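You operate a simulated robot arm through the tools that you are given. There is no shell and no other tool. Be economical: measure what you need, move in short steps, check, and stop when the job is done.

Carry out the task below with a simulated robot arm. There is one attempt and no reset: what you move stays moved.

TASK
Take the steel nut from the middle of the bench and leave it on the clear pane there. Open the labels drawer, put the beaker from the bench edge beside the balance in the inside of the labels drawer, then shut the drawer. Put the glass jar that says "62" from the bench edge beside the balance on the back of the near bench and the glass jar that says "26" on the top shelf of the store cart. Switch the balance switch on. Take the hose clip from the railed tray no. 56 and put it on the middle of the bench. Put the label block that says "No. 75" from the railed tray no. 27 on the tray on the frame behind tank no. 65 and the label block labelled "No. 29" on the railed tray no. 29. The order is free. Set down upright: beaker, glass jar.
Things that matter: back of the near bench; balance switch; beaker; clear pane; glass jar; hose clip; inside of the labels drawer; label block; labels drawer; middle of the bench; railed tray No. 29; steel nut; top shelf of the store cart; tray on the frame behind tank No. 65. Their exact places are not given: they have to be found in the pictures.

The check looks at the end state, three seconds after you hand in, the way a careful person would. Anything else that was tipped, shoved, dropped, spilled or broken makes it a failure.

THE ROBOT
A 6-joint arm with a four-finger gripper on a trunk, on a base that drives. Base frame: it is fixed to the floor where the robot stands at the start and does not move with it; the origin is under the middle of the robot, x ahead of it, y to its left, z up; the surface under the hand at the start is at about z = 900. Units: mm, degrees, N and s.
With the tool pointing down near the work surface it reaches from about 140 to 920 mm from the robot's upright axis, wherever it stands. Its first joint turns from -166.0 to 166.0 degrees. Places, roughly: back of the near bench [1000, 2400, 900]; balance switch [500, -1700, 1000]; beaker [500, -1000, 1000]; clear pane (15x10x1 cm) [500, 600, 900]; glass jar [500, -1250, 1000]; hose clip (5x4x2 cm) [-1100, -2300, 900]; inside of the labels drawer [600, -1300, 700]; label block [-1250, -250, 1000]; labels drawer [600, -1300, 800]; middle of the bench [500, 400, 900]; railed tray No. 29 [-1200, -1100, 900]; steel nut (5x4x3 cm) [500, 0, 900]; top shelf of the store cart [2800, 600, 800]; tray on the frame behind tank No. 65 (27x23 cm) [-160, -4860, 800]. Payload 3.43 kg.
The tool frame sits at the grasp point between the pads (the TCP): z along the fingers, y along the line on which they close. The tips reach 30 mm beyond it. The gripper opens to 120 mm. The gripper's body begins 85 mm behind the TCP.
Orientation is that of the tool frame in the base frame, as [roll, pitch, yaw] about the fixed x, y, z axes, in that order (R = Rz(yaw) Ry(pitch) Rx(roll)). With the fingers straight down and closing along the base's y, the tool's x points along the base's -x, its y along +y and its z along -z.

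THE INTERFACE
- The arm moves only by the tool step_arm. Its argument "commands" is a list of rows, each a list of 6 numbers: the shift along the base's x, y, z in units of 250 mm (1.0 is 250 mm), then the turn, a rotation vector about the base's x, y, z in units of 60 degrees (1.0 is 60 degrees). In form: [[tx, ty, tz, rx, ry, rz], ...]. A call has 1 to 10 rows; each row is the pose to reach, as a shift and turn from the pose commanded when the call began. "fingers" is the opening in per cent of the stroke, from 0 (shut) to 100 (fully open), set as the call begins (left out, the last holds). A call with a number of a shift or a turn outside -1 to 1 is refused whole. Rows are played at 5 a second. More than 50 mm and 8.6 degrees between two rows, or a gripper value outside its range, and nothing of the call is played. A pose out of reach is approached as far as the arm can. The call stops where the force on the tool passes 40 N (or 10 N more than at its start, if that is more) or the arm is blocked; 0.2 s more then pass. Each finger halts on what it meets, pressing with about 31 N; the grip force reading is that of the motor and also rises with nothing between the fingers. The clock runs only during rows and for 0.2 s after the last one: add rows that repeat a pose to give the fingers time. The reply holds the time, the measured pose of the TCP, the force on the tool along the base axes, the opening and the grip force, in the units named above and with some noise, with the torque about the TCP (base axes, N m) and any sound that the robot's microphone picked up.
- Cameras (640 x 400 px; columns grow to the right, rows downward): "scene" is now at [69.1, 186.7, 1557.4]; the picture's right is [-0.15, -0.99, 0.00], its down [-0.57, 0.09, -0.82] and it looks along [0.81, -0.12, -0.57] (base axes); focal length 214 px, centre (320, 200). "wrist" rides on the gripper at [71, -17, -120] in the tool frame; the picture's right is [0.23, 0.97, 0.00], its down [-0.81, 0.19, -0.55] and it looks along [-0.54, 0.13, 0.83] (tool axes); focal length 275 px, centre (320, 200).
- get_image(camera): a new picture of that camera. No time passes.
- move_column(by): slides the trunk up (or, below 0, down) by that many mm; the arm and the scene camera ride with it, the base frame stays. It gives what a move gives, with no picture.
- drive_base(legs): drives the robot by 1 to 6 legs, each [ahead, left, turn to the left] in mm, mm and degrees, along the robot's own axes; the way and the turn of a leg run together, so that a leg with both is an arc; at most 1500 mm and 180 degrees a leg. The arm and the cameras ride along, it lands a little off, and it stops where it bumps. It gives what a move gives.
- pan_tilt(pan, tilt): turns the head with the scene camera to pan (to the left, within 120 degrees either way) and tilt (down, from -29 to 69), counted from straight ahead of the robot. It gives what a move gives.
- probe_pixels(camera, pixels): for up to 12 pixels [column, row] of the newest picture of that camera ("zoom" is the newest enlarged one), the place [x, y, z] in the base frame of the surface seen there, good to about 3 mm. No time passes.
- close_up(camera, box): a new picture of the part [left, top, right, bottom] of that camera's present view, enlarged. No time passes.
- close_job(): hands the job in; it is judged then, once.

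Work in short steps. Measure before you move; look again where a grasp or a placing could have gone wrong, and mend it. You have 329 turns and 216 pictures in all, those below and enlarged ones among them. Open the gripper and draw the arm clear of the work before you hand the job in, unless the task says otherwise; then end with one line.

The tools are called after "Request:" by a JSON object that holds its "name" and its "arguments". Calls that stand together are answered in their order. step_arm: Moves the arm, as the interface text tells. Its arguments: {"type":"object","properties":{"commands":{"type":"array","items":{"type":"array","items":{"type":"number"}}},"fingers":{"type":"number"}},"required":["commands"]} The other tools are called the same way: move_column (by) slides the trunk up or down; drive_base (legs) drives the base; pan_tilt (pan, tilt) turns the head that bears the scene camera; get_image (camera) takes a picture; probe_pixels (camera, pixels) gives the place of the surface under pixels of a picture; close_up (camera, box) takes an enlarged picture of a part of a camera's view; close_job () hands the job in.

At the start:

```text
time_s: 0.0
position: [547.9, 1.6, 1178.8]
tcp_rot: [-179.9, 0.1, 179.9]
force: [0.2, 0.1, -0.3]
torque: [0.01, 0.0, 0.01]
finger_gap: 119.9
gripper_force: 0.1
trunk travel left (down, up): [-125.0, 415.0]
robot x, y, heading: [-3.9, 2.5, -0.0]
head pan, tilt: [-26.0, 68.8]
```

scene: 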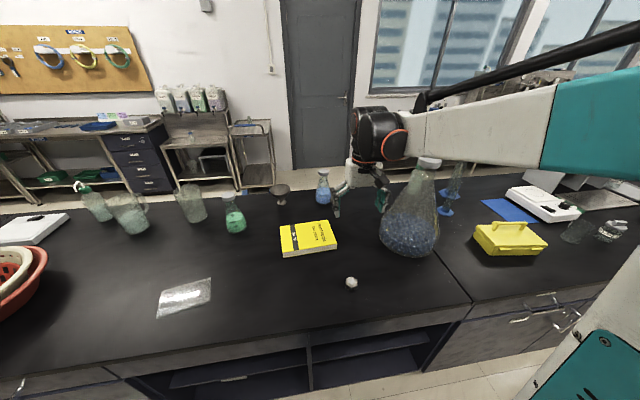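
wrist: 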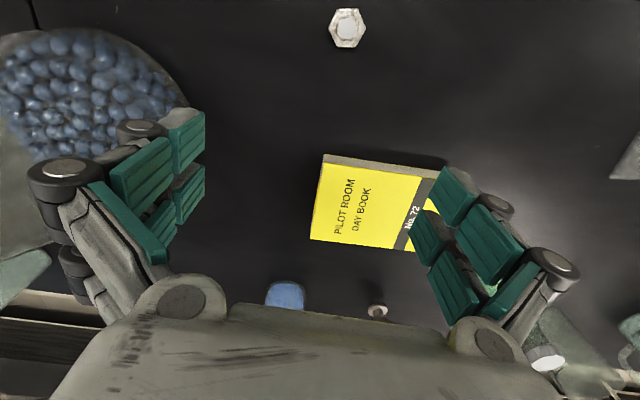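

The nut shows at (352,283) and the clear pane at (185,297) in the scene picture. I probe both, along with some neighbours.

Request:
{"name": "probe_pixels", "arguments": {"camera": "scene", "pixels": [[352, 283], [352, 278], [165, 291], [211, 281], [206, 302], [158, 317], [185, 297], [300, 270], [410, 252], [475, 240], [250, 280], [400, 300]]}}

Request:
{"name": "close_up", "arguments": {"camera": "wrist", "box": [290, 0, 400, 70]}}

Request:
{"name": "probe_pixels", "arguments": {"camera": "wrist", "pixels": [[330, 28], [365, 28], [347, 10], [347, 46], [347, 28], [347, 60]]}}

```text
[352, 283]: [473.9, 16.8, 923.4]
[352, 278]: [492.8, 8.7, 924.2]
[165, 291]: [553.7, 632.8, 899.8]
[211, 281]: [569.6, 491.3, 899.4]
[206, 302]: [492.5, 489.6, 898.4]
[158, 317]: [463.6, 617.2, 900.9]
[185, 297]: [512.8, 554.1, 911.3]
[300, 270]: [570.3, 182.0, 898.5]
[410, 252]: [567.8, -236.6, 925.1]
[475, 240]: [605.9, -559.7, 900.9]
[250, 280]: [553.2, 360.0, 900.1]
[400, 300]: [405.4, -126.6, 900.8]
```

```text
5.71 times, centred on (345, 35) of wrist
```

zoom: 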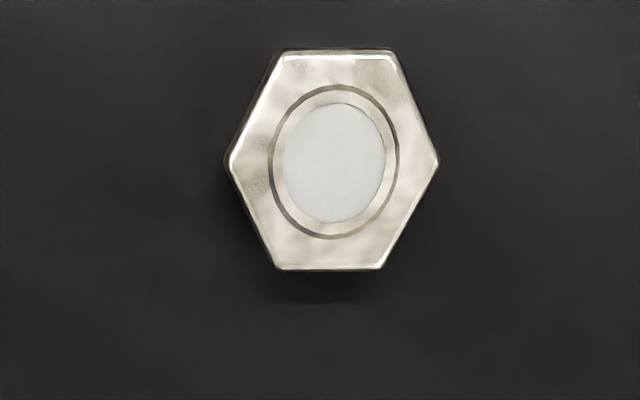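

```text
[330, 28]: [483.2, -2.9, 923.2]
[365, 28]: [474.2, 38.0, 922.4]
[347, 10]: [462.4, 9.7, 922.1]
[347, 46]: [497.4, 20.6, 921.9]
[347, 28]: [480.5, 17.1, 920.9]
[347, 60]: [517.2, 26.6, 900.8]
```

The nut's centre is near (480,17) with its top at 923, and the pane is about (520,557). I turn the tool -17° so the fingers close across two flats, and come down above the nut.

Request:
{"name": "step_arm", "arguments": {"commands": [[-0.1, 0.02, -0.1, 0, 0, -0.1], [-0.2, 0.04, -0.25, 0, 0, -0.2], [-0.27, 0.062, -0.4, 0, 0, -0.283], [-0.27, 0.062, -0.58, 0, 0, -0.283], [-0.27, 0.062, -0.75, 0, 0, -0.283], [-0.27, 0.062, -0.75, 0, 0, -0.283]], "fingers": 100}}

Request:
{"name": "get_image", "arguments": {"camera": "wrist"}}

```text
time_s: 1.4
position: [481.2, 17.6, 991.9]
tcp_rot: [-180.0, 0.0, 163.0]
force: [0.2, 0.4, 0.5]
torque: [0.02, 0.02, -0.03]
finger_gap: 120.1
gripper_force: 0.2
trunk travel left (down, up): [-125.0, 415.0]
robot x, y, heading: [-2.7, 0.6, 0.2]
head pan, tilt: [-26.0, 68.8]
```

```text
212 pictures are left
```

wrist: 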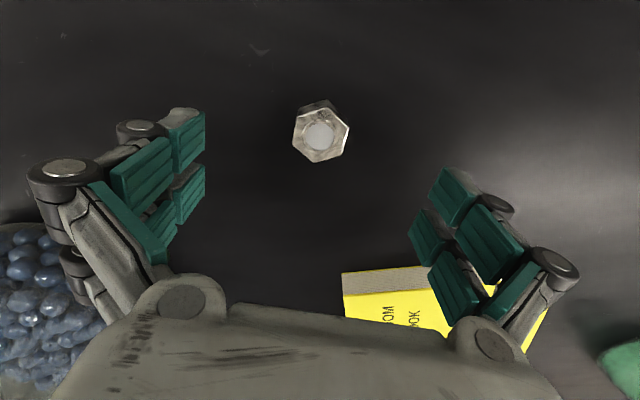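

The flats face the fingers. I check the nut's centre from here before descending.

Request:
{"name": "probe_pixels", "arguments": {"camera": "wrist", "pixels": [[296, 130], [345, 142], [320, 136], [312, 158], [328, 114]]}}

```text
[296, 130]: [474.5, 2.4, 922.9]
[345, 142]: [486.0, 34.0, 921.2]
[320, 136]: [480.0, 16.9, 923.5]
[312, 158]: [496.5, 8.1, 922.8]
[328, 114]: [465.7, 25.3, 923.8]
```

The centre is at (480,17), so I go down to TCP z≈934 and close.

Request:
{"name": "step_arm", "arguments": {"commands": [[0, 0, -0.12, 0, 0, 0], [0, 0, -0.232, 0, 0, 0], [0, 0, -0.232, 0, 0, 0]]}}

Request:
{"name": "step_arm", "arguments": {"commands": [[0, 0, 0, 0, 0, 0], [0, 0, 0, 0, 0, 0], [0, 0, 0, 0, 0, 0], [0, 0, 0, 0, 0, 0]], "fingers": 0}}

Request:
{"name": "step_arm", "arguments": {"commands": [[0, 0, 0.16, 0, 0, 0], [0, 0, 0.32, 0, 0, 0], [0, 0, 0.32, 0, 0, 0]]}}

Request:
{"name": "get_image", "arguments": {"camera": "wrist"}}

```text
time_s: 2.2
position: [479.9, 15.3, 934.8]
tcp_rot: [-179.9, 0.0, 162.9]
force: [-0.3, 0.4, -0.1]
torque: [0.01, 0.02, 0.01]
finger_gap: 120.1
gripper_force: 0.1
trunk travel left (down, up): [-125.0, 415.0]
robot x, y, heading: [1.8, 1.9, -0.2]
head pan, tilt: [-26.0, 68.8]
```

```text
time_s: 3.2
position: [480.7, 15.6, 933.4]
tcp_rot: [-180.0, 0.0, 163.1]
force: [-1.3, 0.7, 1.4]
torque: [0.02, 0.05, 0.01]
finger_gap: 38.6
gripper_force: 31.1
trunk travel left (down, up): [-125.0, 415.0]
robot x, y, heading: [-1.0, -0.1, -0.1]
head pan, tilt: [-26.0, 68.8]
```

```text
time_s: 4.0
position: [494.6, 14.8, 1009.0]
tcp_rot: [180.0, 0.0, 162.5]
force: [0.2, 0.4, 0.6]
torque: [0.03, 0.0, 0.01]
finger_gap: 0.0
gripper_force: 31.0
trunk travel left (down, up): [-125.0, 415.0]
robot x, y, heading: [-2.1, -1.3, -0.0]
head pan, tilt: [-26.0, 68.8]
```

```text
211 pictures are left
```

wrist: 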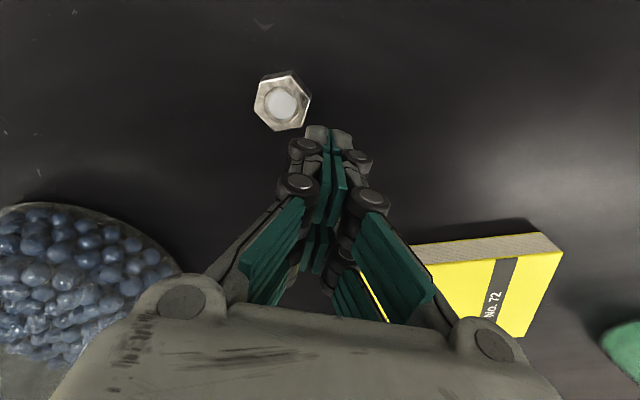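

The nut slipped out as I lifted, and the TCP reads 14 mm off in x. I look at the nut and re-read the pose.

Request:
{"name": "probe_pixels", "arguments": {"camera": "wrist", "pixels": [[256, 98], [309, 106], [280, 102], [275, 126], [288, 80]]}}

Request:
{"name": "step_arm", "arguments": {"commands": [[0, 0, 0, 0, 0, 0], [0, 0, 0, 0, 0, 0], [0, 0, 0, 0, 0, 0]], "fingers": 100}}

Request:
{"name": "close_up", "arguments": {"camera": "wrist", "box": [220, 60, 380, 160]}}

```text
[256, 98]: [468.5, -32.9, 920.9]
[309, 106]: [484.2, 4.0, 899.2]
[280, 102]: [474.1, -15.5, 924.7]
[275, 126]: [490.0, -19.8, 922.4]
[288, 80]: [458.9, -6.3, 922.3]
```

```text
time_s: 4.8
position: [492.2, 14.6, 1009.8]
tcp_rot: [-179.9, 0.0, 162.5]
force: [0.1, -0.4, -0.1]
torque: [0.01, 0.01, 0.03]
finger_gap: 119.9
gripper_force: 0.0
trunk travel left (down, up): [-125.0, 415.0]
robot x, y, heading: [0.4, 2.8, 0.1]
head pan, tilt: [-26.0, 68.8]
```

```text
4.00 times, centred on (300, 110) of wrist
```

zoom: 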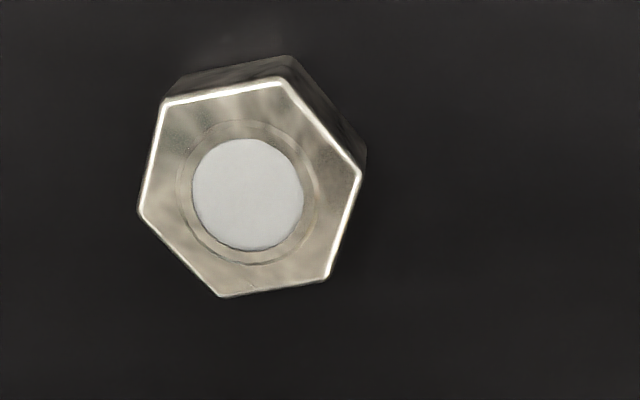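

The nut is now at (474,-15.5), with much the same orientation. I move over it and read the pose before going down.

Request:
{"name": "step_arm", "arguments": {"commands": [[-0.036, -0.06, 0, 0, 0, 0], [-0.072, -0.12, -0.1, 0, 0, 0], [-0.072, -0.12, -0.1, 0, 0, 0], [-0.072, -0.12, -0.1, 0, 0, 0]]}}

Request:
{"name": "get_image", "arguments": {"camera": "wrist"}}

```text
time_s: 5.8
position: [459.3, -11.5, 989.5]
tcp_rot: [179.9, 0.1, 163.2]
force: [0.9, 0.6, 0.0]
torque: [0.03, -0.01, 0.0]
finger_gap: 119.9
gripper_force: 0.1
trunk travel left (down, up): [-125.0, 415.0]
robot x, y, heading: [-2.3, -1.2, 0.1]
head pan, tilt: [-26.0, 68.8]
```

```text
209 pictures are left
```

wrist: 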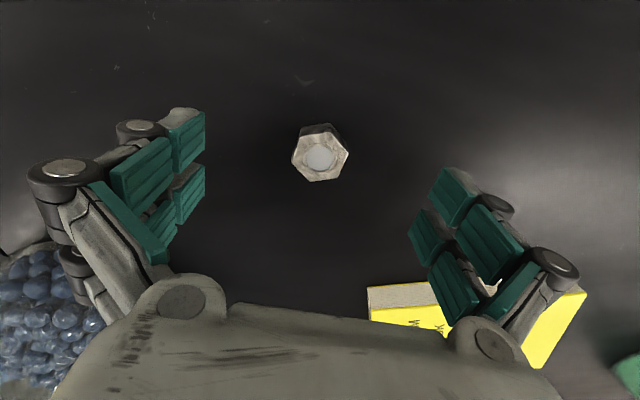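

The arm is back at its commanded pose, which leaves 15 mm in x and -4 mm in y. I correct those, check, and then descend.

Request:
{"name": "step_arm", "arguments": {"commands": [[0.06, -0.014, 0, 0, 0, 0], [0.06, -0.014, -0.12, 0, 0, 0], [0.06, -0.014, -0.12, 0, 0, 0]]}}

Request:
{"name": "get_image", "arguments": {"camera": "wrist"}}

Request:
{"name": "probe_pixels", "arguments": {"camera": "wrist", "pixels": [[320, 140], [320, 150], [320, 160]]}}

```text
time_s: 6.6
position: [476.3, -17.8, 956.8]
tcp_rot: [-180.0, -0.1, 163.0]
force: [0.1, 0.8, 0.2]
torque: [0.04, 0.02, 0.03]
finger_gap: 120.0
gripper_force: 0.0
trunk travel left (down, up): [-125.0, 415.0]
robot x, y, heading: [-0.5, -0.2, 0.2]
head pan, tilt: [-26.0, 68.8]
```

```text
208 pictures are left
```

wrist: 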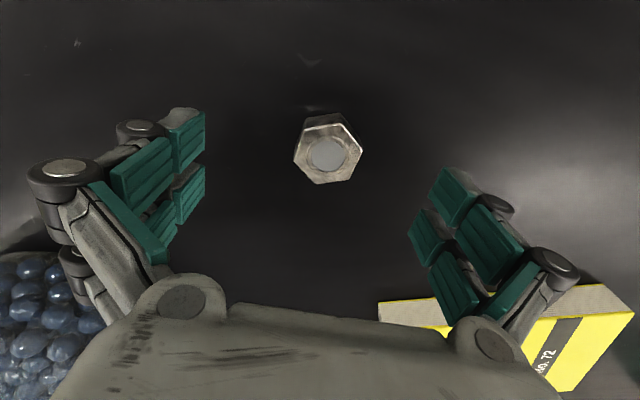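

```text
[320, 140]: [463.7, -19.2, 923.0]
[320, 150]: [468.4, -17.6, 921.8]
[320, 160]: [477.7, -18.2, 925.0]
```

The nut's centre is about (472,-14). I trim by (-4,+3), descend to 932 and close, then lift slowly.

Request:
{"name": "step_arm", "arguments": {"commands": [[-0.016, 0.012, -0.05, 0, 0, 0], [-0.016, 0.012, -0.1, 0, 0, 0], [-0.016, 0.012, -0.1, 0, 0, 0]]}}

Request:
{"name": "step_arm", "arguments": {"commands": [[0, 0, 0, 0, 0, 0], [0, 0, 0, 0, 0, 0], [0, 0, 0, 0, 0, 0], [0, 0, 0, 0, 0, 0], [0, 0, 0, 0, 0, 0], [0, 0, 0, 0, 0, 0]], "fingers": 0}}

Request:
{"name": "step_arm", "arguments": {"commands": [[0, 0, 0.02, 0, 0, 0], [0, 0, 0.05, 0, 0, 0], [0, 0, 0.08, 0, 0, 0], [0, 0, 0.08, 0, 0, 0]]}}

Request:
{"name": "get_image", "arguments": {"camera": "wrist"}}

```text
time_s: 7.4
position: [471.5, -15.9, 931.2]
tcp_rot: [-180.0, -0.1, 163.0]
force: [-0.1, 0.5, -0.4]
torque: [-0.02, 0.01, 0.0]
finger_gap: 119.9
gripper_force: 0.2
trunk travel left (down, up): [-125.0, 415.0]
robot x, y, heading: [-1.4, -3.7, -0.1]
head pan, tilt: [-26.0, 68.8]
```

```text
time_s: 8.8
position: [470.6, -14.1, 929.9]
tcp_rot: [-180.0, 0.0, 163.0]
force: [2.2, 0.3, 7.0]
torque: [0.03, -0.06, -0.05]
finger_gap: 39.7
gripper_force: 31.1
trunk travel left (down, up): [-125.0, 415.0]
robot x, y, heading: [-1.8, 0.3, -0.0]
head pan, tilt: [-26.0, 68.8]
```

```text
time_s: 9.8
position: [472.0, -13.1, 952.5]
tcp_rot: [180.0, 0.0, 163.1]
force: [0.3, -0.5, -1.7]
torque: [-0.02, 0.05, -0.01]
finger_gap: 39.6
gripper_force: 30.8
trunk travel left (down, up): [-125.0, 415.0]
robot x, y, heading: [0.5, -2.0, -0.2]
head pan, tilt: [-26.0, 68.8]
```

```text
207 pictures are left
```

wrist: 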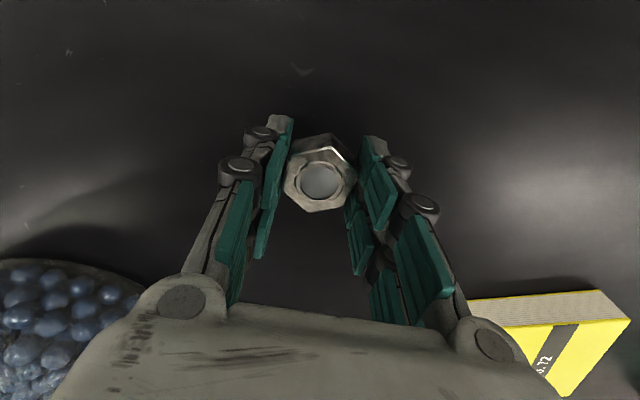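

The nut is held at the tips with gap 39.6. I lift slowly and carry it toward the pane.

Request:
{"name": "step_arm", "arguments": {"commands": [[0, 0, 0.06, 0, 0, 0], [0, 0, 0.12, 0, 0, 0], [0, 0, 0.18, 0, 0, 0], [0, 0.1, 0.24, 0, 0, 0], [0, 0.22, 0.24, 0, 0, 0], [0, 0.36, 0.24, 0, 0, 0], [0, 0.5, 0.24, 0, 0, 0], [0, 0.64, 0.24, 0, 0, 0], [0, 0.78, 0.24, 0, 0, 0], [0, 0.9, 0.24, 0, 0, 0]]}}

Request:
{"name": "step_arm", "arguments": {"commands": [[0.02, 0.14, 0, 0, 0, 0], [0.04, 0.28, 0, 0, 0, 0], [0.06, 0.42, 0, 0, 0, 0], [0.08, 0.56, 0, 0, 0, 0], [0.1, 0.7, 0, 0, 0, 0], [0.12, 0.84, 0, 0, 0, 0], [0.14, 0.94, 0, 0, 0, 0], [0.16, 1, 0, 0, 0, 0], [0.19, 1, 0, 0, 0, 0]]}}

Request:
{"name": "get_image", "arguments": {"camera": "wrist"}}

Request:
{"name": "get_image", "arguments": {"camera": "scene"}}

```text
time_s: 12.0
position: [472.6, 214.1, 1011.3]
tcp_rot: [-179.8, -0.2, 163.1]
force: [-6.5, 0.0, -0.6]
torque: [-0.05, -0.53, -0.01]
finger_gap: 38.3
gripper_force: 30.5
trunk travel left (down, up): [-125.0, 415.0]
robot x, y, heading: [0.1, -1.7, -0.1]
head pan, tilt: [-26.0, 68.8]
```

```text
time_s: 14.0
position: [521.9, 460.8, 1014.1]
tcp_rot: [179.9, 0.0, 163.0]
force: [0.1, -0.6, 0.0]
torque: [-0.02, 0.0, 0.01]
finger_gap: 38.4
gripper_force: 31.1
trunk travel left (down, up): [-125.0, 415.0]
robot x, y, heading: [-1.8, -0.3, 0.1]
head pan, tilt: [-26.0, 68.8]
```

```text
206 pictures are left
```

wrist: 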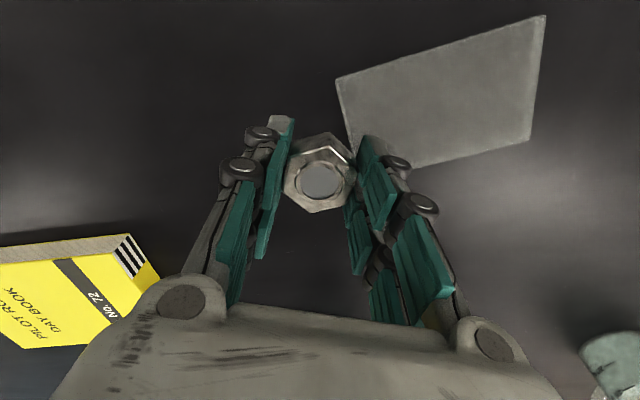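

```text
205 pictures are left
```

scene: 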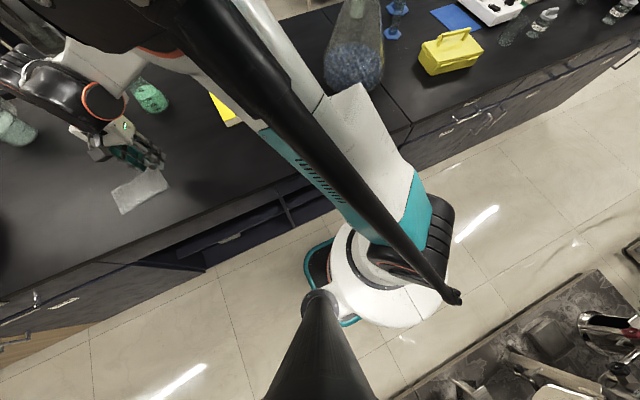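

The pane is in the wrist view, with corners near (336,78), (545,16), (528,138) and (352,165). I probe it for the precise target.

Request:
{"name": "probe_pixels", "arguments": {"camera": "wrist", "pixels": [[340, 82], [542, 20], [526, 135], [415, 160], [440, 95], [440, 120]]}}

```text
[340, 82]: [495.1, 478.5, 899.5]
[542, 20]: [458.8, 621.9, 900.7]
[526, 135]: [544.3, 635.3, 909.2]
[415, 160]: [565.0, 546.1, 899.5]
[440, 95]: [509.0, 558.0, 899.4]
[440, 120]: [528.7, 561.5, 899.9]
```

The pane's centre is about (519,556) and its top is near 905–910. I move over it to z≈960 and then look again.

Request:
{"name": "step_arm", "arguments": {"commands": [[0, 0.1, 0, 0, 0, 0], [-0.01, 0.25, 0, 0, 0, 0], [-0.01, 0.38, -0.06, 0, 0, 0], [-0.01, 0.38, -0.14, 0, 0, 0], [-0.01, 0.38, -0.2, 0, 0, 0], [-0.01, 0.38, -0.2, 0, 0, 0]]}}

Request:
{"name": "get_image", "arguments": {"camera": "wrist"}}

```text
time_s: 15.4
position: [518.6, 555.4, 962.4]
tcp_rot: [-180.0, 0.0, 163.0]
force: [-0.3, 0.2, -1.5]
torque: [0.0, 0.01, -0.01]
finger_gap: 38.5
gripper_force: 31.2
trunk travel left (down, up): [-125.0, 415.0]
robot x, y, heading: [-0.2, -0.1, 0.2]
head pan, tilt: [-26.0, 68.8]
```

```text
204 pictures are left
```

wrist: 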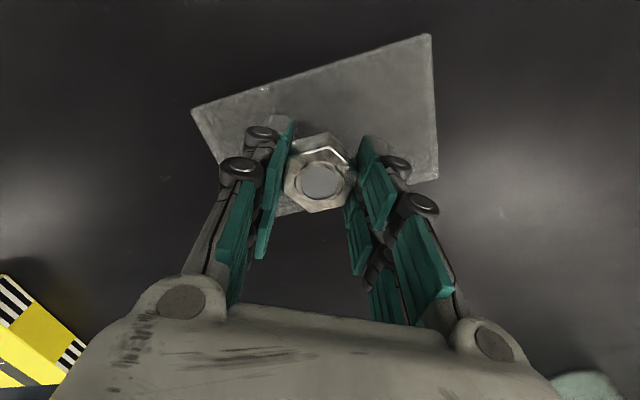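

The reading puts the nut over the pane's centre. I lower it in small steps, watching the force.

Request:
{"name": "step_arm", "arguments": {"commands": [[0, 0, -0.03, 0, 0, 0], [0, 0, -0.06, 0, 0, 0], [0, 0, -0.072, 0, 0, 0], [0, 0, -0.08, 0, 0, 0], [0, 0, -0.08, 0, 0, 0]]}}

```text
time_s: 16.6
position: [518.0, 557.2, 942.3]
tcp_rot: [-180.0, 0.1, 162.9]
force: [-0.1, 0.4, -1.4]
torque: [0.01, -0.02, 0.01]
finger_gap: 38.7
gripper_force: 30.8
trunk travel left (down, up): [-125.0, 415.0]
robot x, y, heading: [1.3, -1.5, 0.1]
head pan, tilt: [-26.0, 68.8]
```

No contact yet, so I lower a little more.

Request:
{"name": "step_arm", "arguments": {"commands": [[0, 0, -0.008, 0, 0, 0], [0, 0, -0.016, 0, 0, 0], [0, 0, -0.016, 0, 0, 0]]}}

Request:
{"name": "close_up", "arguments": {"camera": "wrist", "box": [180, 60, 460, 235]}}

```text
time_s: 17.4
position: [516.8, 555.5, 939.9]
tcp_rot: [179.8, 0.0, 163.0]
force: [4.6, 4.8, 18.5]
torque: [0.15, -0.18, -0.01]
finger_gap: 38.4
gripper_force: 31.0
trunk travel left (down, up): [-125.0, 415.0]
robot x, y, heading: [0.7, 1.1, -0.3]
head pan, tilt: [-26.0, 68.8]
```

```text
2.29 times, centred on (320, 148) of wrist
```

zoom: 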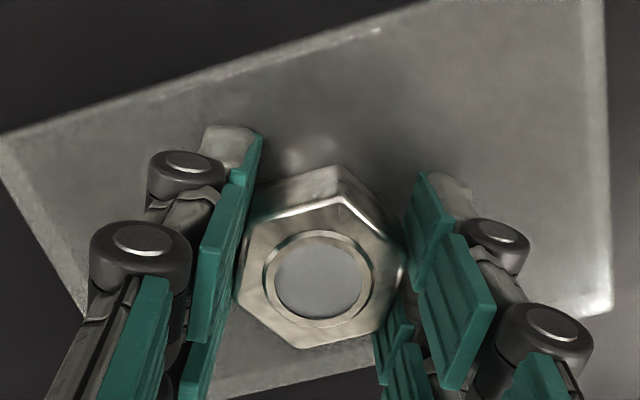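

It has made contact at about 18 N. I ease up 2 mm, open partway and lift.

Request:
{"name": "step_arm", "arguments": {"commands": [[0, 0, 0.008, 0, 0, 0], [0, 0, 0.008, 0, 0, 0]]}}

Request:
{"name": "step_arm", "arguments": {"commands": [[0, 0, 0, 0, 0, 0], [0, 0, 0, 0, 0, 0], [0, 0, 0, 0, 0, 0]], "fingers": 70}}

Request:
{"name": "step_arm", "arguments": {"commands": [[0, 0, 0.1, 0, 0, 0], [0, 0, 0.25, 0, 0, 0], [0, 0, 0.4, 0, 0, 0], [0, 0, 0.6, 0, 0, 0], [0, 0, 0.6, 0, 0, 0]]}}

Request:
{"name": "get_image", "arguments": {"camera": "wrist"}}

```text
time_s: 18.0
position: [518.5, 556.4, 940.4]
tcp_rot: [180.0, 0.0, 163.0]
force: [-0.6, -0.1, -0.6]
torque: [0.01, 0.01, 0.01]
finger_gap: 38.3
gripper_force: 31.1
trunk travel left (down, up): [-125.0, 415.0]
robot x, y, heading: [-2.1, 2.0, 0.1]
head pan, tilt: [-26.0, 68.8]
```

```text
time_s: 18.8
position: [517.9, 557.0, 939.6]
tcp_rot: [179.9, 0.0, 163.0]
force: [-0.2, 0.8, -0.2]
torque: [0.0, 0.01, -0.04]
finger_gap: 84.0
gripper_force: 0.0
trunk travel left (down, up): [-125.0, 415.0]
robot x, y, heading: [0.7, -1.3, -0.1]
head pan, tilt: [-26.0, 68.8]
```

```text
time_s: 20.0
position: [520.1, 555.8, 1090.6]
tcp_rot: [180.0, 0.0, 163.1]
force: [0.1, -1.7, 0.7]
torque: [0.01, -0.02, 0.02]
finger_gap: 84.0
gripper_force: 0.0
trunk travel left (down, up): [-125.0, 415.0]
robot x, y, heading: [-0.3, 1.9, 0.1]
head pan, tilt: [-26.0, 68.8]
```

```text
202 pictures are left
```

wrist: 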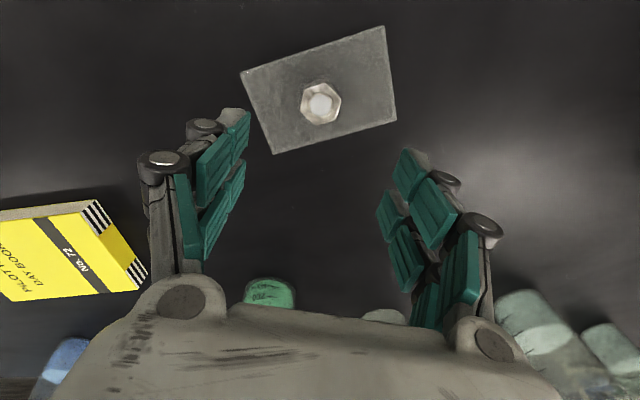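

The nut sits squarely on the pane. Next I retract the arm to a tucked pose near the robot, high up, before driving right along the bench.

Request:
{"name": "step_arm", "arguments": {"commands": [[-0.08, -0.1, 0.1, 0, 0, 0], [-0.16, -0.2, 0.2, 0, 0, 0], [-0.24, -0.3, 0.3, 0, 0, 0.05], [-0.32, -0.4, 0.4, 0, 0, 0.1], [-0.4, -0.5, 0.45, 0, 0, 0.15], [-0.48, -0.6, 0.5, 0, 0, 0.2], [-0.56, -0.7, 0.5, 0, 0, 0.25], [-0.6, -0.85, 0.5, 0, 0, 0.28], [-0.6, -1, 0.5, 0, 0, 0.28]]}}

Request:
{"name": "step_arm", "arguments": {"commands": [[0, -0.15, 0.0, 0, 0, 0], [0, -0.3, 0, 0, 0, 0], [0, -0.45, 0, 0, 0, 0], [0, -0.6, 0, 0, 0, 0], [0, -0.75, 0, 0, 0, 0], [0, -0.9, 0, 0, 0, 0], [0, -1, 0, 0, 0, 0]]}}

Request:
{"name": "pan_tilt", "arguments": {"pan": -70, "tilt": 30}}

Request:
{"name": "get_image", "arguments": {"camera": "scene"}}

```text
time_s: 22.0
position: [368.2, 302.3, 1215.8]
tcp_rot: [-180.0, 0.0, 179.9]
force: [-0.3, 0.0, -0.8]
torque: [-0.01, -0.01, 0.0]
finger_gap: 84.1
gripper_force: 0.1
trunk travel left (down, up): [-125.0, 415.0]
robot x, y, heading: [1.6, -0.9, 0.1]
head pan, tilt: [-26.0, 68.8]
```

```text
time_s: 23.6
position: [356.0, 58.2, 1212.7]
tcp_rot: [-180.0, 0.0, -179.2]
force: [-1.2, 0.2, -0.8]
torque: [-0.02, -0.04, -0.01]
finger_gap: 84.2
gripper_force: 0.0
trunk travel left (down, up): [-125.0, 415.0]
robot x, y, heading: [-5.9, 1.9, 0.1]
head pan, tilt: [-26.0, 68.8]
```

```text
time_s: 24.7
position: [367.1, 55.6, 1217.0]
tcp_rot: [-180.0, -0.1, 179.7]
force: [0.1, -0.2, 0.8]
torque: [0.0, 0.02, 0.01]
finger_gap: 84.0
gripper_force: 0.0
trunk travel left (down, up): [-125.0, 415.0]
robot x, y, heading: [-1.9, -2.4, 0.2]
head pan, tilt: [-70.0, 30.0]
```

```text
201 pictures are left
```

scene: 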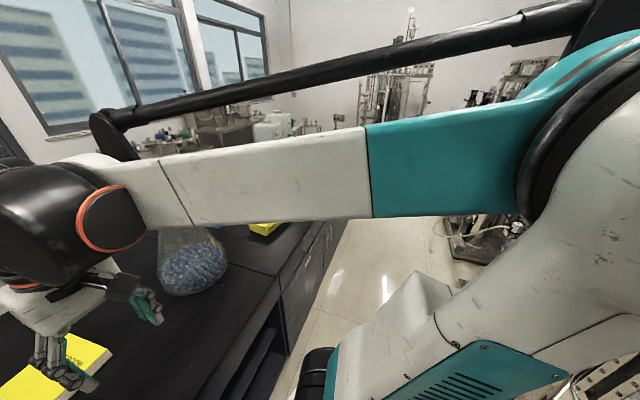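

The aisle to the right is clear and the arm is tucked at x≈367, short of the flask. I strafe right toward the balance area.

Request:
{"name": "drive_base", "arguments": {"legs": [[0, -950, 0]]}}

Request:
{"name": "pan_tilt", "arguments": {"pan": -35, "tilt": 35}}

Request:
{"name": "get_image", "arguments": {"camera": "scene"}}

Request:
{"name": "get_image", "arguments": {"camera": "wrist"}}

```text
time_s: 29.6
position: [373.5, -874.9, 1215.0]
tcp_rot: [-180.0, -0.1, -179.3]
force: [0.2, 0.0, 0.4]
torque: [0.02, 0.01, 0.0]
finger_gap: 84.3
gripper_force: 0.1
trunk travel left (down, up): [-125.0, 415.0]
robot x, y, heading: [9.9, -935.0, 1.1]
head pan, tilt: [-70.0, 30.0]
```

```text
time_s: 30.6
position: [374.5, -874.6, 1217.2]
tcp_rot: [180.0, 0.0, -179.3]
force: [0.5, 0.3, 0.5]
torque: [0.01, 0.03, 0.0]
finger_gap: 83.9
gripper_force: 0.1
trunk travel left (down, up): [-125.0, 415.0]
robot x, y, heading: [7.1, -934.1, 0.9]
head pan, tilt: [-35.0, 35.0]
```

```text
200 pictures are left
```

scene: 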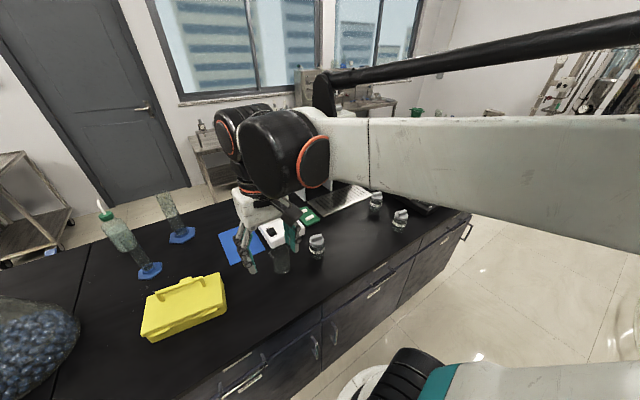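

```text
199 pictures are left
```

wrist: 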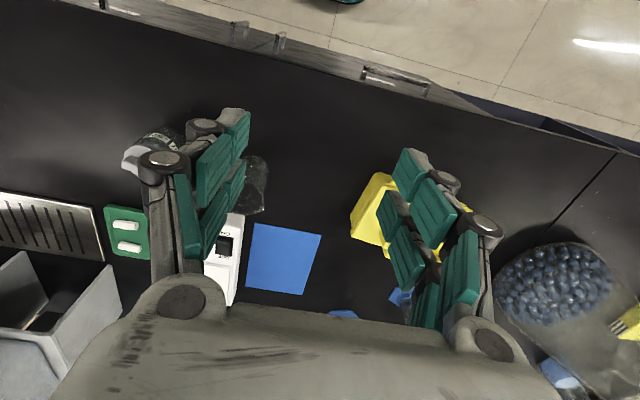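

I can see the beaker at about (280,260), jars at about (316,247), (376,203) and (400,218), and the drawer fronts. I zoom in on both.

Request:
{"name": "close_up", "arguments": {"camera": "scene", "box": [220, 170, 460, 320]}}

Request:
{"name": "close_up", "arguments": {"camera": "scene", "box": [260, 170, 420, 270]}}

Request:
{"name": "probe_pixels", "arguments": {"camera": "scene", "pixels": [[280, 262], [316, 240], [317, 255], [376, 195], [376, 207], [401, 213], [402, 225], [335, 340], [240, 385], [375, 292], [280, 300], [185, 300]]}}

```text
2.67 times, centred on (340, 245) of scene
```

zoom: 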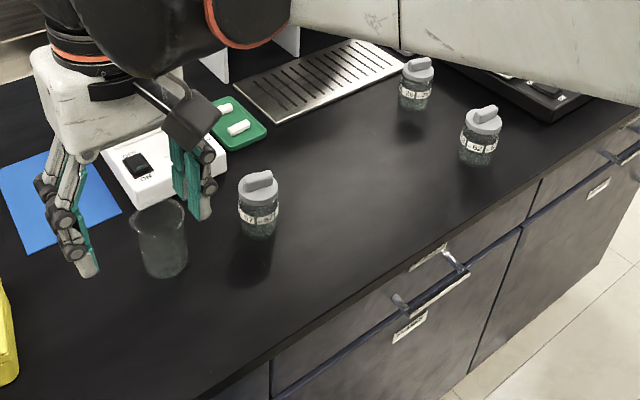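

```text
4.00 times, centred on (340, 220) of scene
```

zoom: 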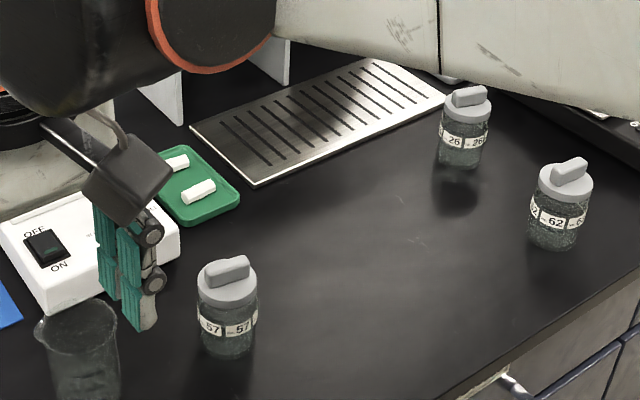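

```text
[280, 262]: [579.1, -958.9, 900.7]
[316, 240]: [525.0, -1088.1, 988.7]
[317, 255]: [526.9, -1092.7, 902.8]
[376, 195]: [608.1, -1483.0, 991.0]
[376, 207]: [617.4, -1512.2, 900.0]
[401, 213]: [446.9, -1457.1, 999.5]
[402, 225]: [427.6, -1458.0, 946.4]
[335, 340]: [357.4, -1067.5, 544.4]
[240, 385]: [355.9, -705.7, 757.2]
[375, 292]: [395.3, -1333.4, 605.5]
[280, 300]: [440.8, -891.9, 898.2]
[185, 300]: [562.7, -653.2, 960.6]
```

The jars are 57 at (525,-1090), 26 at (605,-1490) and 62 at (437,-1458). I zoom in on the drawer labels.

Request:
{"name": "close_up", "arguments": {"camera": "scene", "box": [350, 220, 480, 310]}}

Request:
{"name": "close_up", "arguments": {"camera": "scene", "box": [200, 310, 360, 400]}}

```text
4.44 times, centred on (415, 265) of scene
```

zoom: 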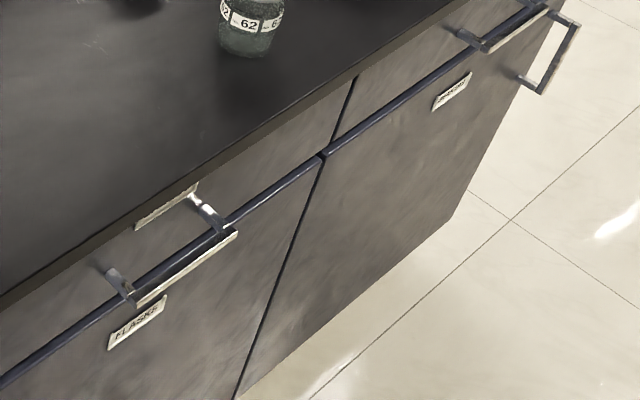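

```text
4.00 times, centred on (280, 355) of scene
```

zoom: 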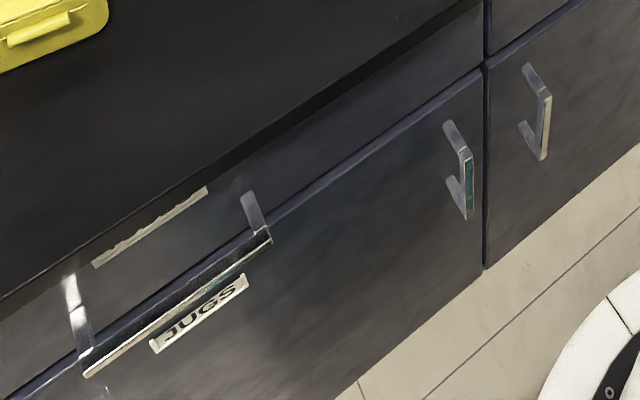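

Drawer labels sit on strips under the bench lip that I can't read from here. I drive back and right for a flatter view.

Request:
{"name": "drive_base", "arguments": {"legs": [[-300, -350, 0]]}}

Request:
{"name": "pan_tilt", "arguments": {"pan": 0, "tilt": 45}}

Request:
{"name": "get_image", "arguments": {"camera": "scene"}}

```text
time_s: 33.4
position: [79.7, -1224.3, 1214.7]
tcp_rot: [-180.0, 0.0, -178.5]
force: [1.1, 0.3, -0.8]
torque: [0.01, -0.01, -0.04]
finger_gap: 83.7
gripper_force: 0.0
trunk travel left (down, up): [-125.0, 415.0]
robot x, y, heading: [-287.7, -1289.9, 1.6]
head pan, tilt: [-35.0, 35.0]
```

```text
time_s: 34.4
position: [79.1, -1223.8, 1216.8]
tcp_rot: [-180.0, 0.1, -178.6]
force: [0.1, 0.1, -0.2]
torque: [0.0, 0.0, 0.02]
finger_gap: 83.9
gripper_force: 0.0
trunk travel left (down, up): [-125.0, 415.0]
robot x, y, heading: [-284.4, -1290.7, 1.8]
head pan, tilt: [0.0, 45.0]
```

```text
194 pictures are left
```

scene: 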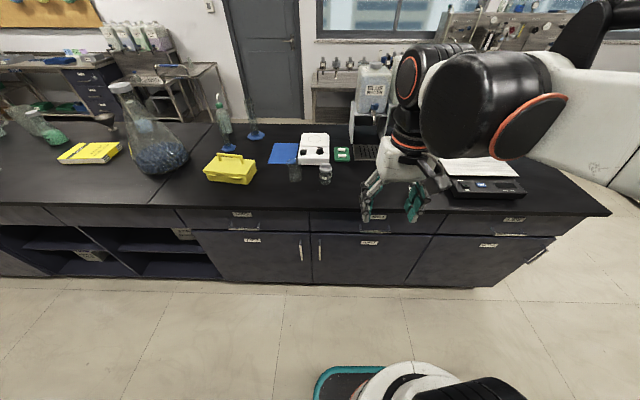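

I zoom in on the drawer labels and the balance.

Request:
{"name": "close_up", "arguments": {"camera": "scene", "box": [320, 190, 440, 265]}}

Request:
{"name": "close_up", "arguments": {"camera": "scene", "box": [430, 140, 590, 260]}}

Request:
{"name": "close_up", "arguments": {"camera": "scene", "box": [200, 190, 320, 265]}}

Request:
{"name": "probe_pixels", "arguments": {"camera": "scene", "pixels": [[370, 224], [370, 243], [243, 213], [513, 221], [487, 187], [375, 208], [310, 210], [430, 210]]}}

```text
5.33 times, centred on (380, 228) of scene
```

zoom: 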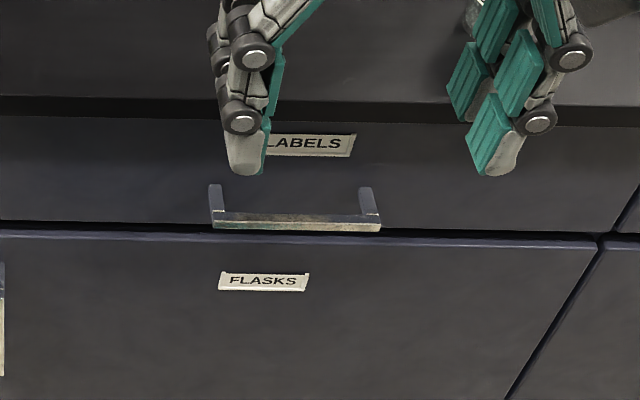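

```text
3.33 times, centred on (510, 200) of scene
```

zoom: 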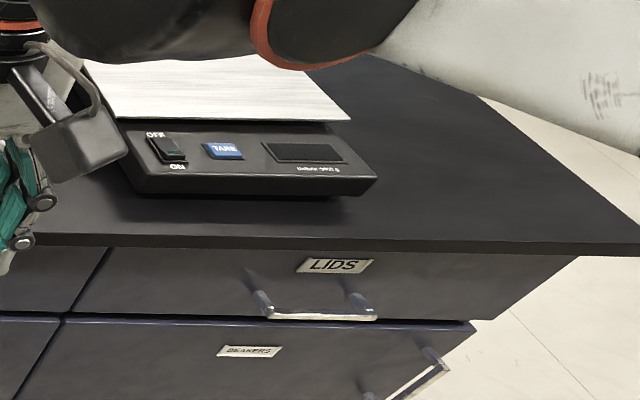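

```text
5.33 times, centred on (260, 228) of scene
```

zoom: 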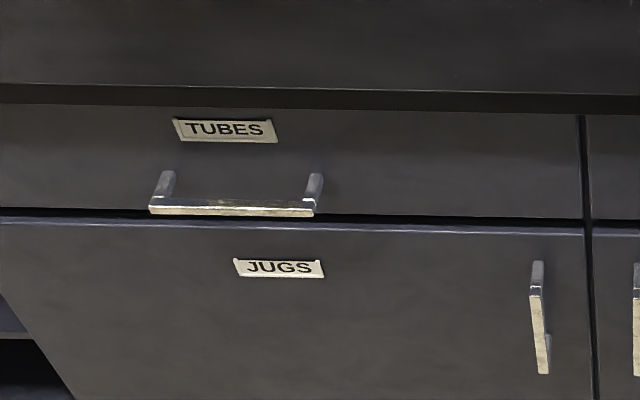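

```text
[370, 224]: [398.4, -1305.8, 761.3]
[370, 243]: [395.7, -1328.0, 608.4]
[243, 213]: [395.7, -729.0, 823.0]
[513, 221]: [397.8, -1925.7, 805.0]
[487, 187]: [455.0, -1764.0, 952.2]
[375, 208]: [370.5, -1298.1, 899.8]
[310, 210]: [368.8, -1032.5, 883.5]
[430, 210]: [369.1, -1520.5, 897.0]
```

The LABELS drawer is the middle one, and the balance's OFF/ON rocker is visible. I measure the LABELS handle precisely.

Request:
{"name": "close_up", "arguments": {"camera": "scene", "box": [340, 205, 420, 255]}}

Request:
{"name": "probe_pixels", "arguments": {"camera": "zoom", "pixels": [[170, 170], [220, 177], [300, 177], [378, 180], [380, 160], [160, 155], [300, 165], [300, 210], [300, 130], [470, 120], [600, 60], [300, 190]]}}

```text
8.00 times, centred on (380, 230) of scene
```

zoom: 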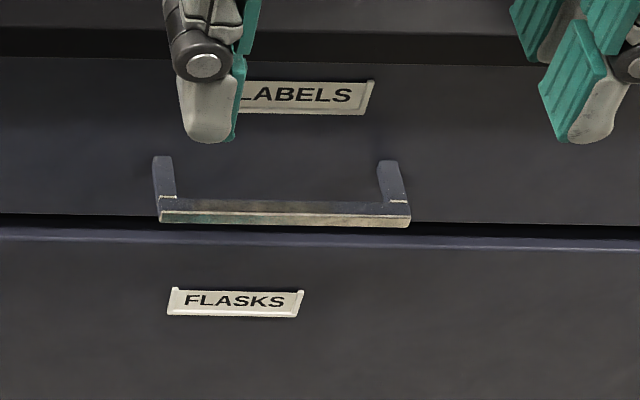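

```text
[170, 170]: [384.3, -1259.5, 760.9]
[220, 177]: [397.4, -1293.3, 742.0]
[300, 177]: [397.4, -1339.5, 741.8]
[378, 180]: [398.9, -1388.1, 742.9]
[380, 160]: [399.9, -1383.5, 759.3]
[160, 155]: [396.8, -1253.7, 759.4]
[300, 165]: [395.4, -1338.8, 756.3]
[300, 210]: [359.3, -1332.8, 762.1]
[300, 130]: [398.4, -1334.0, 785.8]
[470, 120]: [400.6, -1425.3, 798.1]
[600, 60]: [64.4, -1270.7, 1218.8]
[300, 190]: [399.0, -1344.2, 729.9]
```

The handle bar's face is at x≈358, z≈762, spanning y −1252…−1392, and the drawer face is at x≈398. I turn the gripper to point forward with the fingers closing vertically.

Request:
{"name": "step_arm", "arguments": {"commands": [[0.06, -0.05, 0, -0.0722, -0.0722, 0.0722], [0.12, -0.1, 0, -0.1443, -0.1443, 0.1443], [0.18, -0.15, 0, -0.2165, -0.2165, 0.2165], [0.24, -0.2, 0, -0.2887, -0.2887, 0.2887], [0.3, -0.25, 0, -0.3608, -0.3608, 0.3608], [0.36, -0.3, 0, -0.433, -0.433, 0.433], [0.42, -0.35, 0, -0.5052, -0.5052, 0.5052], [0.48, -0.39, 0, -0.5774, -0.5774, 0.5774]], "fingers": 50}}

Request:
{"name": "step_arm", "arguments": {"commands": [[0, 0, -0.05, -0.0722, -0.0722, 0.0722], [0, 0, -0.1, -0.1443, -0.1443, 0.1443], [0, 0, -0.15, -0.2165, -0.2165, 0.2165], [0, 0, -0.2, -0.2887, -0.2887, 0.2887], [0, 0, -0.25, -0.3608, -0.3608, 0.3608], [0, 0, -0.3, -0.433, -0.433, 0.433], [0, 0, -0.35, -0.5052, -0.5052, 0.5052], [0, 0, -0.4, -0.5774, -0.5774, 0.5774]]}}

Request:
{"name": "get_image", "arguments": {"camera": "scene"}}

```text
time_s: 36.2
position: [198.7, -1321.5, 1215.8]
tcp_rot: [-134.6, 18.5, -133.9]
force: [-0.2, -0.3, 0.0]
torque: [-0.03, -0.02, 0.04]
finger_gap: 60.1
gripper_force: 0.1
trunk travel left (down, up): [-125.0, 415.0]
robot x, y, heading: [-286.1, -1289.9, 1.4]
head pan, tilt: [0.0, 45.0]
```

```text
time_s: 38.0
position: [200.8, -1320.9, 1156.7]
tcp_rot: [-95.3, -0.3, -92.2]
force: [0.0, 2.9, 1.8]
torque: [0.11, 0.04, -0.14]
finger_gap: 59.9
gripper_force: 0.1
out of reach, approached as far as the arm can: row 7, 8
trunk travel left (down, up): [-125.0, 415.0]
robot x, y, heading: [-285.9, -1290.3, 1.8]
head pan, tilt: [0.0, 45.0]
```

```text
189 pictures are left
```

scene: 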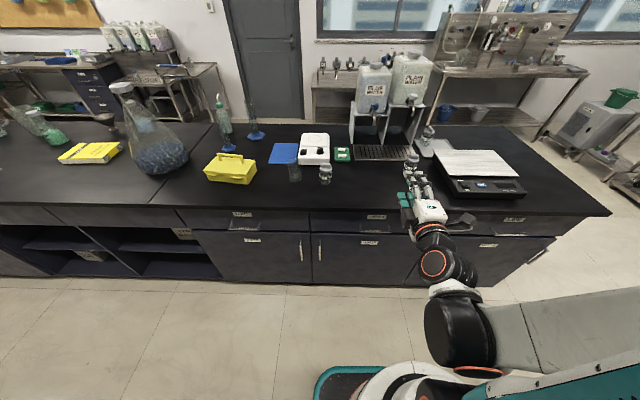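

The last bit was out of reach because the arm is folded too tight. I lower the trunk and re-issue from there.

Request:
{"name": "move_column", "arguments": {"by": -125}}

Request:
{"name": "step_arm", "arguments": {"commands": [[0, 0, 0, 0, 0, 0], [0, 0, 0, 0, 0, 0]]}}

```text
time_s: 39.5
position: [200.8, -1318.4, 1032.3]
tcp_rot: [-95.2, 1.5, -92.0]
force: [-1.1, 0.1, -0.9]
torque: [0.03, -0.01, -0.02]
finger_gap: 59.9
gripper_force: 0.1
trunk travel left (down, up): [0.0, 540.0]
robot x, y, heading: [-288.0, -1292.1, 1.7]
head pan, tilt: [0.0, 45.0]
```

```text
time_s: 40.1
position: [201.4, -1318.7, 1032.0]
tcp_rot: [-95.2, 1.6, -92.0]
force: [-0.6, -0.4, 1.3]
torque: [0.0, 0.0, 0.0]
finger_gap: 60.1
gripper_force: 0.1
trunk travel left (down, up): [0.0, 540.0]
robot x, y, heading: [-286.8, -1289.6, 1.4]
head pan, tilt: [0.0, 45.0]
```

The orientation is nearly level, about 5° nose-down, which is fine. I move forward slightly and down toward handle height.

Request:
{"name": "step_arm", "arguments": {"commands": [[0.05, 0, -0.1, 0, 0, 0], [0.1, 0, -0.25, 0, 0, 0], [0.15, 0, -0.4, 0, 0, 0], [0.2, 0, -0.55, 0, 0, 0], [0.25, 0, -0.7, 0, 0, 0], [0.25, 0, -0.85, 0, 0, 0], [0.25, 0, -1.0, 0, 0, 0], [0.25, 0, -1.0, 0, 0, 0]]}}

```text
time_s: 41.9
position: [356.5, -1335.3, 986.9]
tcp_rot: [-95.8, 1.5, -92.0]
force: [2.6, -0.6, -0.3]
torque: [0.0, -0.06, 0.03]
finger_gap: 59.7
gripper_force: 0.1
out of reach, approached as far as the arm can: row 1, 2, 3, 4, 5, 6, 7, 8
trunk travel left (down, up): [0.0, 540.0]
robot x, y, heading: [-285.0, -1287.9, 1.6]
head pan, tilt: [0.0, 45.0]
```

The arm can't take this pose down to handle height. I look at its configuration.

Request:
{"name": "get_image", "arguments": {"camera": "scene"}}

Request:
{"name": "pan_tilt", "arguments": {"pan": 0, "tilt": 65}}

Request:
{"name": "get_image", "arguments": {"camera": "scene"}}

```text
188 pictures are left
```

scene: 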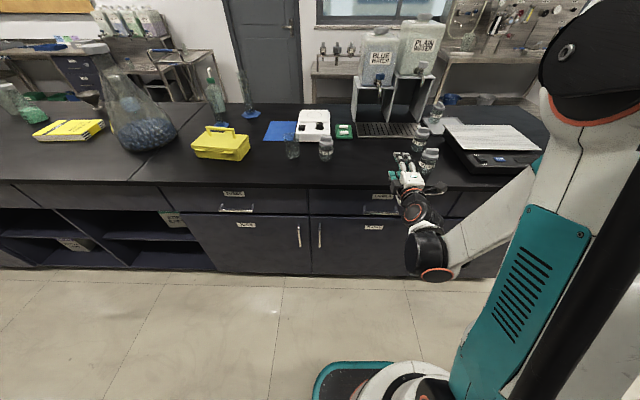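

```text
time_s: 42.8
position: [351.2, -1334.7, 990.8]
tcp_rot: [-95.5, 1.6, -92.0]
force: [-0.1, 0.2, 0.1]
torque: [0.04, -0.01, -0.01]
finger_gap: 60.0
gripper_force: 0.2
trunk travel left (down, up): [0.0, 540.0]
robot x, y, heading: [-287.8, -1288.8, 1.4]
head pan, tilt: [0.0, 65.0]
```

```text
187 pictures are left
```

scene: 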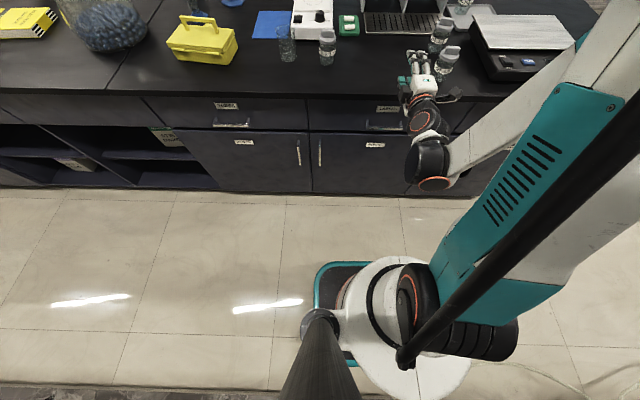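

The wrist limit prevents level pointing this low. I'll use a roughly 45° nose-down approach instead, which still fits under the bench lip, so I back off and tilt.

Request:
{"name": "step_arm", "arguments": {"commands": [[-0.08, 0, 0, 0, 0.1, 0], [-0.16, 0, 0, 0, 0.2, 0], [-0.24, 0.02, 0, 0, 0.3, 0], [-0.32, 0.03, 0, 0, 0.4, 0], [-0.4, 0.04, 0, 0, 0.5, 0], [-0.48, 0.05, 0, 0, 0.6, 0], [-0.48, 0.05, -0.1, 0, 0.65, 0], [-0.48, 0.05, -0.2, 0, 0.65, 0], [-0.48, 0.05, -0.3, 0, 0.65, 0]]}}

```text
time_s: 44.8
position: [239.6, -1315.5, 917.3]
tcp_rot: [-134.2, -0.1, -92.4]
force: [-1.2, -0.2, 0.8]
torque: [-0.03, -0.03, -0.01]
finger_gap: 59.7
gripper_force: 0.0
trunk travel left (down, up): [0.0, 540.0]
robot x, y, heading: [-286.2, -1289.5, 1.4]
head pan, tilt: [0.0, 65.0]
```

The tilted pose works. I move to a pre-grasp about 100 mm from the bar along the approach line and look with the wrist camera.

Request:
{"name": "step_arm", "arguments": {"commands": [[0.04, 0, -0.1, 0, 0, 0], [0.08, 0, -0.2, 0, 0, 0], [0.16, -0.01, -0.32, 0, 0, 0], [0.16, -0.01, -0.32, 0, 0, 0]], "fingers": 33}}

Request:
{"name": "get_image", "arguments": {"camera": "wrist"}}

Request:
{"name": "get_image", "arguments": {"camera": "scene"}}

```text
time_s: 45.8
position: [283.2, -1318.5, 845.0]
tcp_rot: [-134.3, -0.1, -92.5]
force: [0.3, 0.9, 0.6]
torque: [0.04, -0.02, -0.03]
finger_gap: 39.5
gripper_force: 0.1
out of reach, approached as far as the arm can: row 3, 4
trunk travel left (down, up): [0.0, 540.0]
robot x, y, heading: [-286.8, -1285.3, 2.0]
head pan, tilt: [0.0, 65.0]
```

```text
186 pictures are left
```

wrist: 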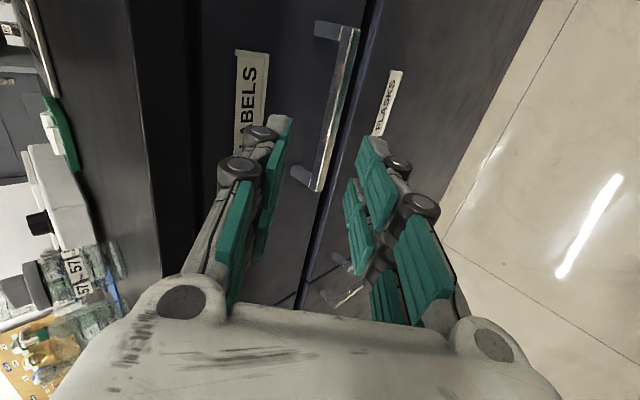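

```text
185 pictures are left
```

scene: 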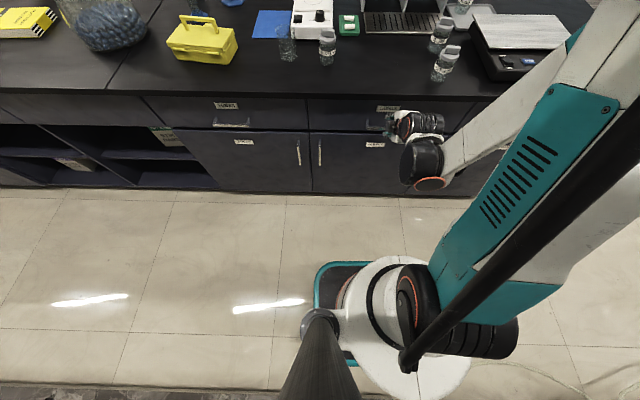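

I'm at the limit again. I check the room behind to see if standing farther back is possible, and I measure the bar from the wrist view.

Request:
{"name": "probe_pixels", "arguments": {"camera": "scene", "pixels": [[100, 390], [100, 370], [200, 395], [355, 300], [425, 165]]}}

Request:
{"name": "close_up", "arguments": {"camera": "wrist", "box": [270, 0, 398, 200]}}

Request:
{"name": "probe_pixels", "arguments": {"camera": "wrist", "pixels": [[345, 60], [335, 120], [322, 165], [350, 60], [327, 165], [338, 60], [330, 120], [300, 80], [316, 170], [321, 28], [160, 100]]}}

```text
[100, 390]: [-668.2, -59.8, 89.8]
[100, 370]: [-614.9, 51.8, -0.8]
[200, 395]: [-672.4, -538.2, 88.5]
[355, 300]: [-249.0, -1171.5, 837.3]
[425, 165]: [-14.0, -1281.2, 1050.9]
```

```text
2.00 times, centred on (334, 100) of wrist
```

zoom: 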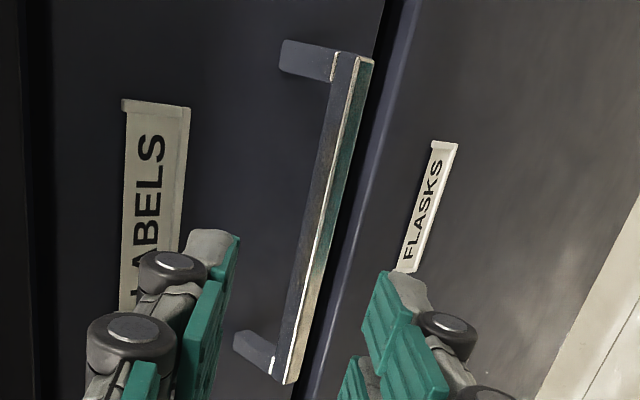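

```text
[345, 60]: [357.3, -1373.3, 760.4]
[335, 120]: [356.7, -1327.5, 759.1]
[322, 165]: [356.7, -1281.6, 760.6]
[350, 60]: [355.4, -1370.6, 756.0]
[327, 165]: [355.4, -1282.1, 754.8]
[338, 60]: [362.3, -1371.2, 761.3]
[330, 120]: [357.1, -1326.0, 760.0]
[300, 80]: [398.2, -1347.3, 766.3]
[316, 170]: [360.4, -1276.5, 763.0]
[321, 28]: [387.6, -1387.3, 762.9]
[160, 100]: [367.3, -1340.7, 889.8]
```

The bar's centre is at about (361, −1325, 756), with a 32 mm gap behind it. I tilt another 9° and try lowering along the approach.

Request:
{"name": "step_arm", "arguments": {"commands": [[0.0, 0, 0, 0, 0.08, 0], [0.0, -0.01, 0, 0, 0.15, 0], [0.06, -0.01, -0.06, 0, 0.15, 0], [0.12, -0.02, -0.13, 0, 0.15, 0], [0.12, -0.02, -0.13, 0, 0.15, 0]], "fingers": 33}}

```text
time_s: 47.0
position: [311.4, -1321.9, 814.8]
tcp_rot: [-143.1, -0.4, -92.5]
force: [0.6, 0.6, -0.3]
torque: [-0.01, 0.0, 0.0]
finger_gap: 39.5
gripper_force: 0.0
trunk travel left (down, up): [0.0, 540.0]
robot x, y, heading: [-284.7, -1289.2, 1.5]
head pan, tilt: [0.0, 65.0]
```

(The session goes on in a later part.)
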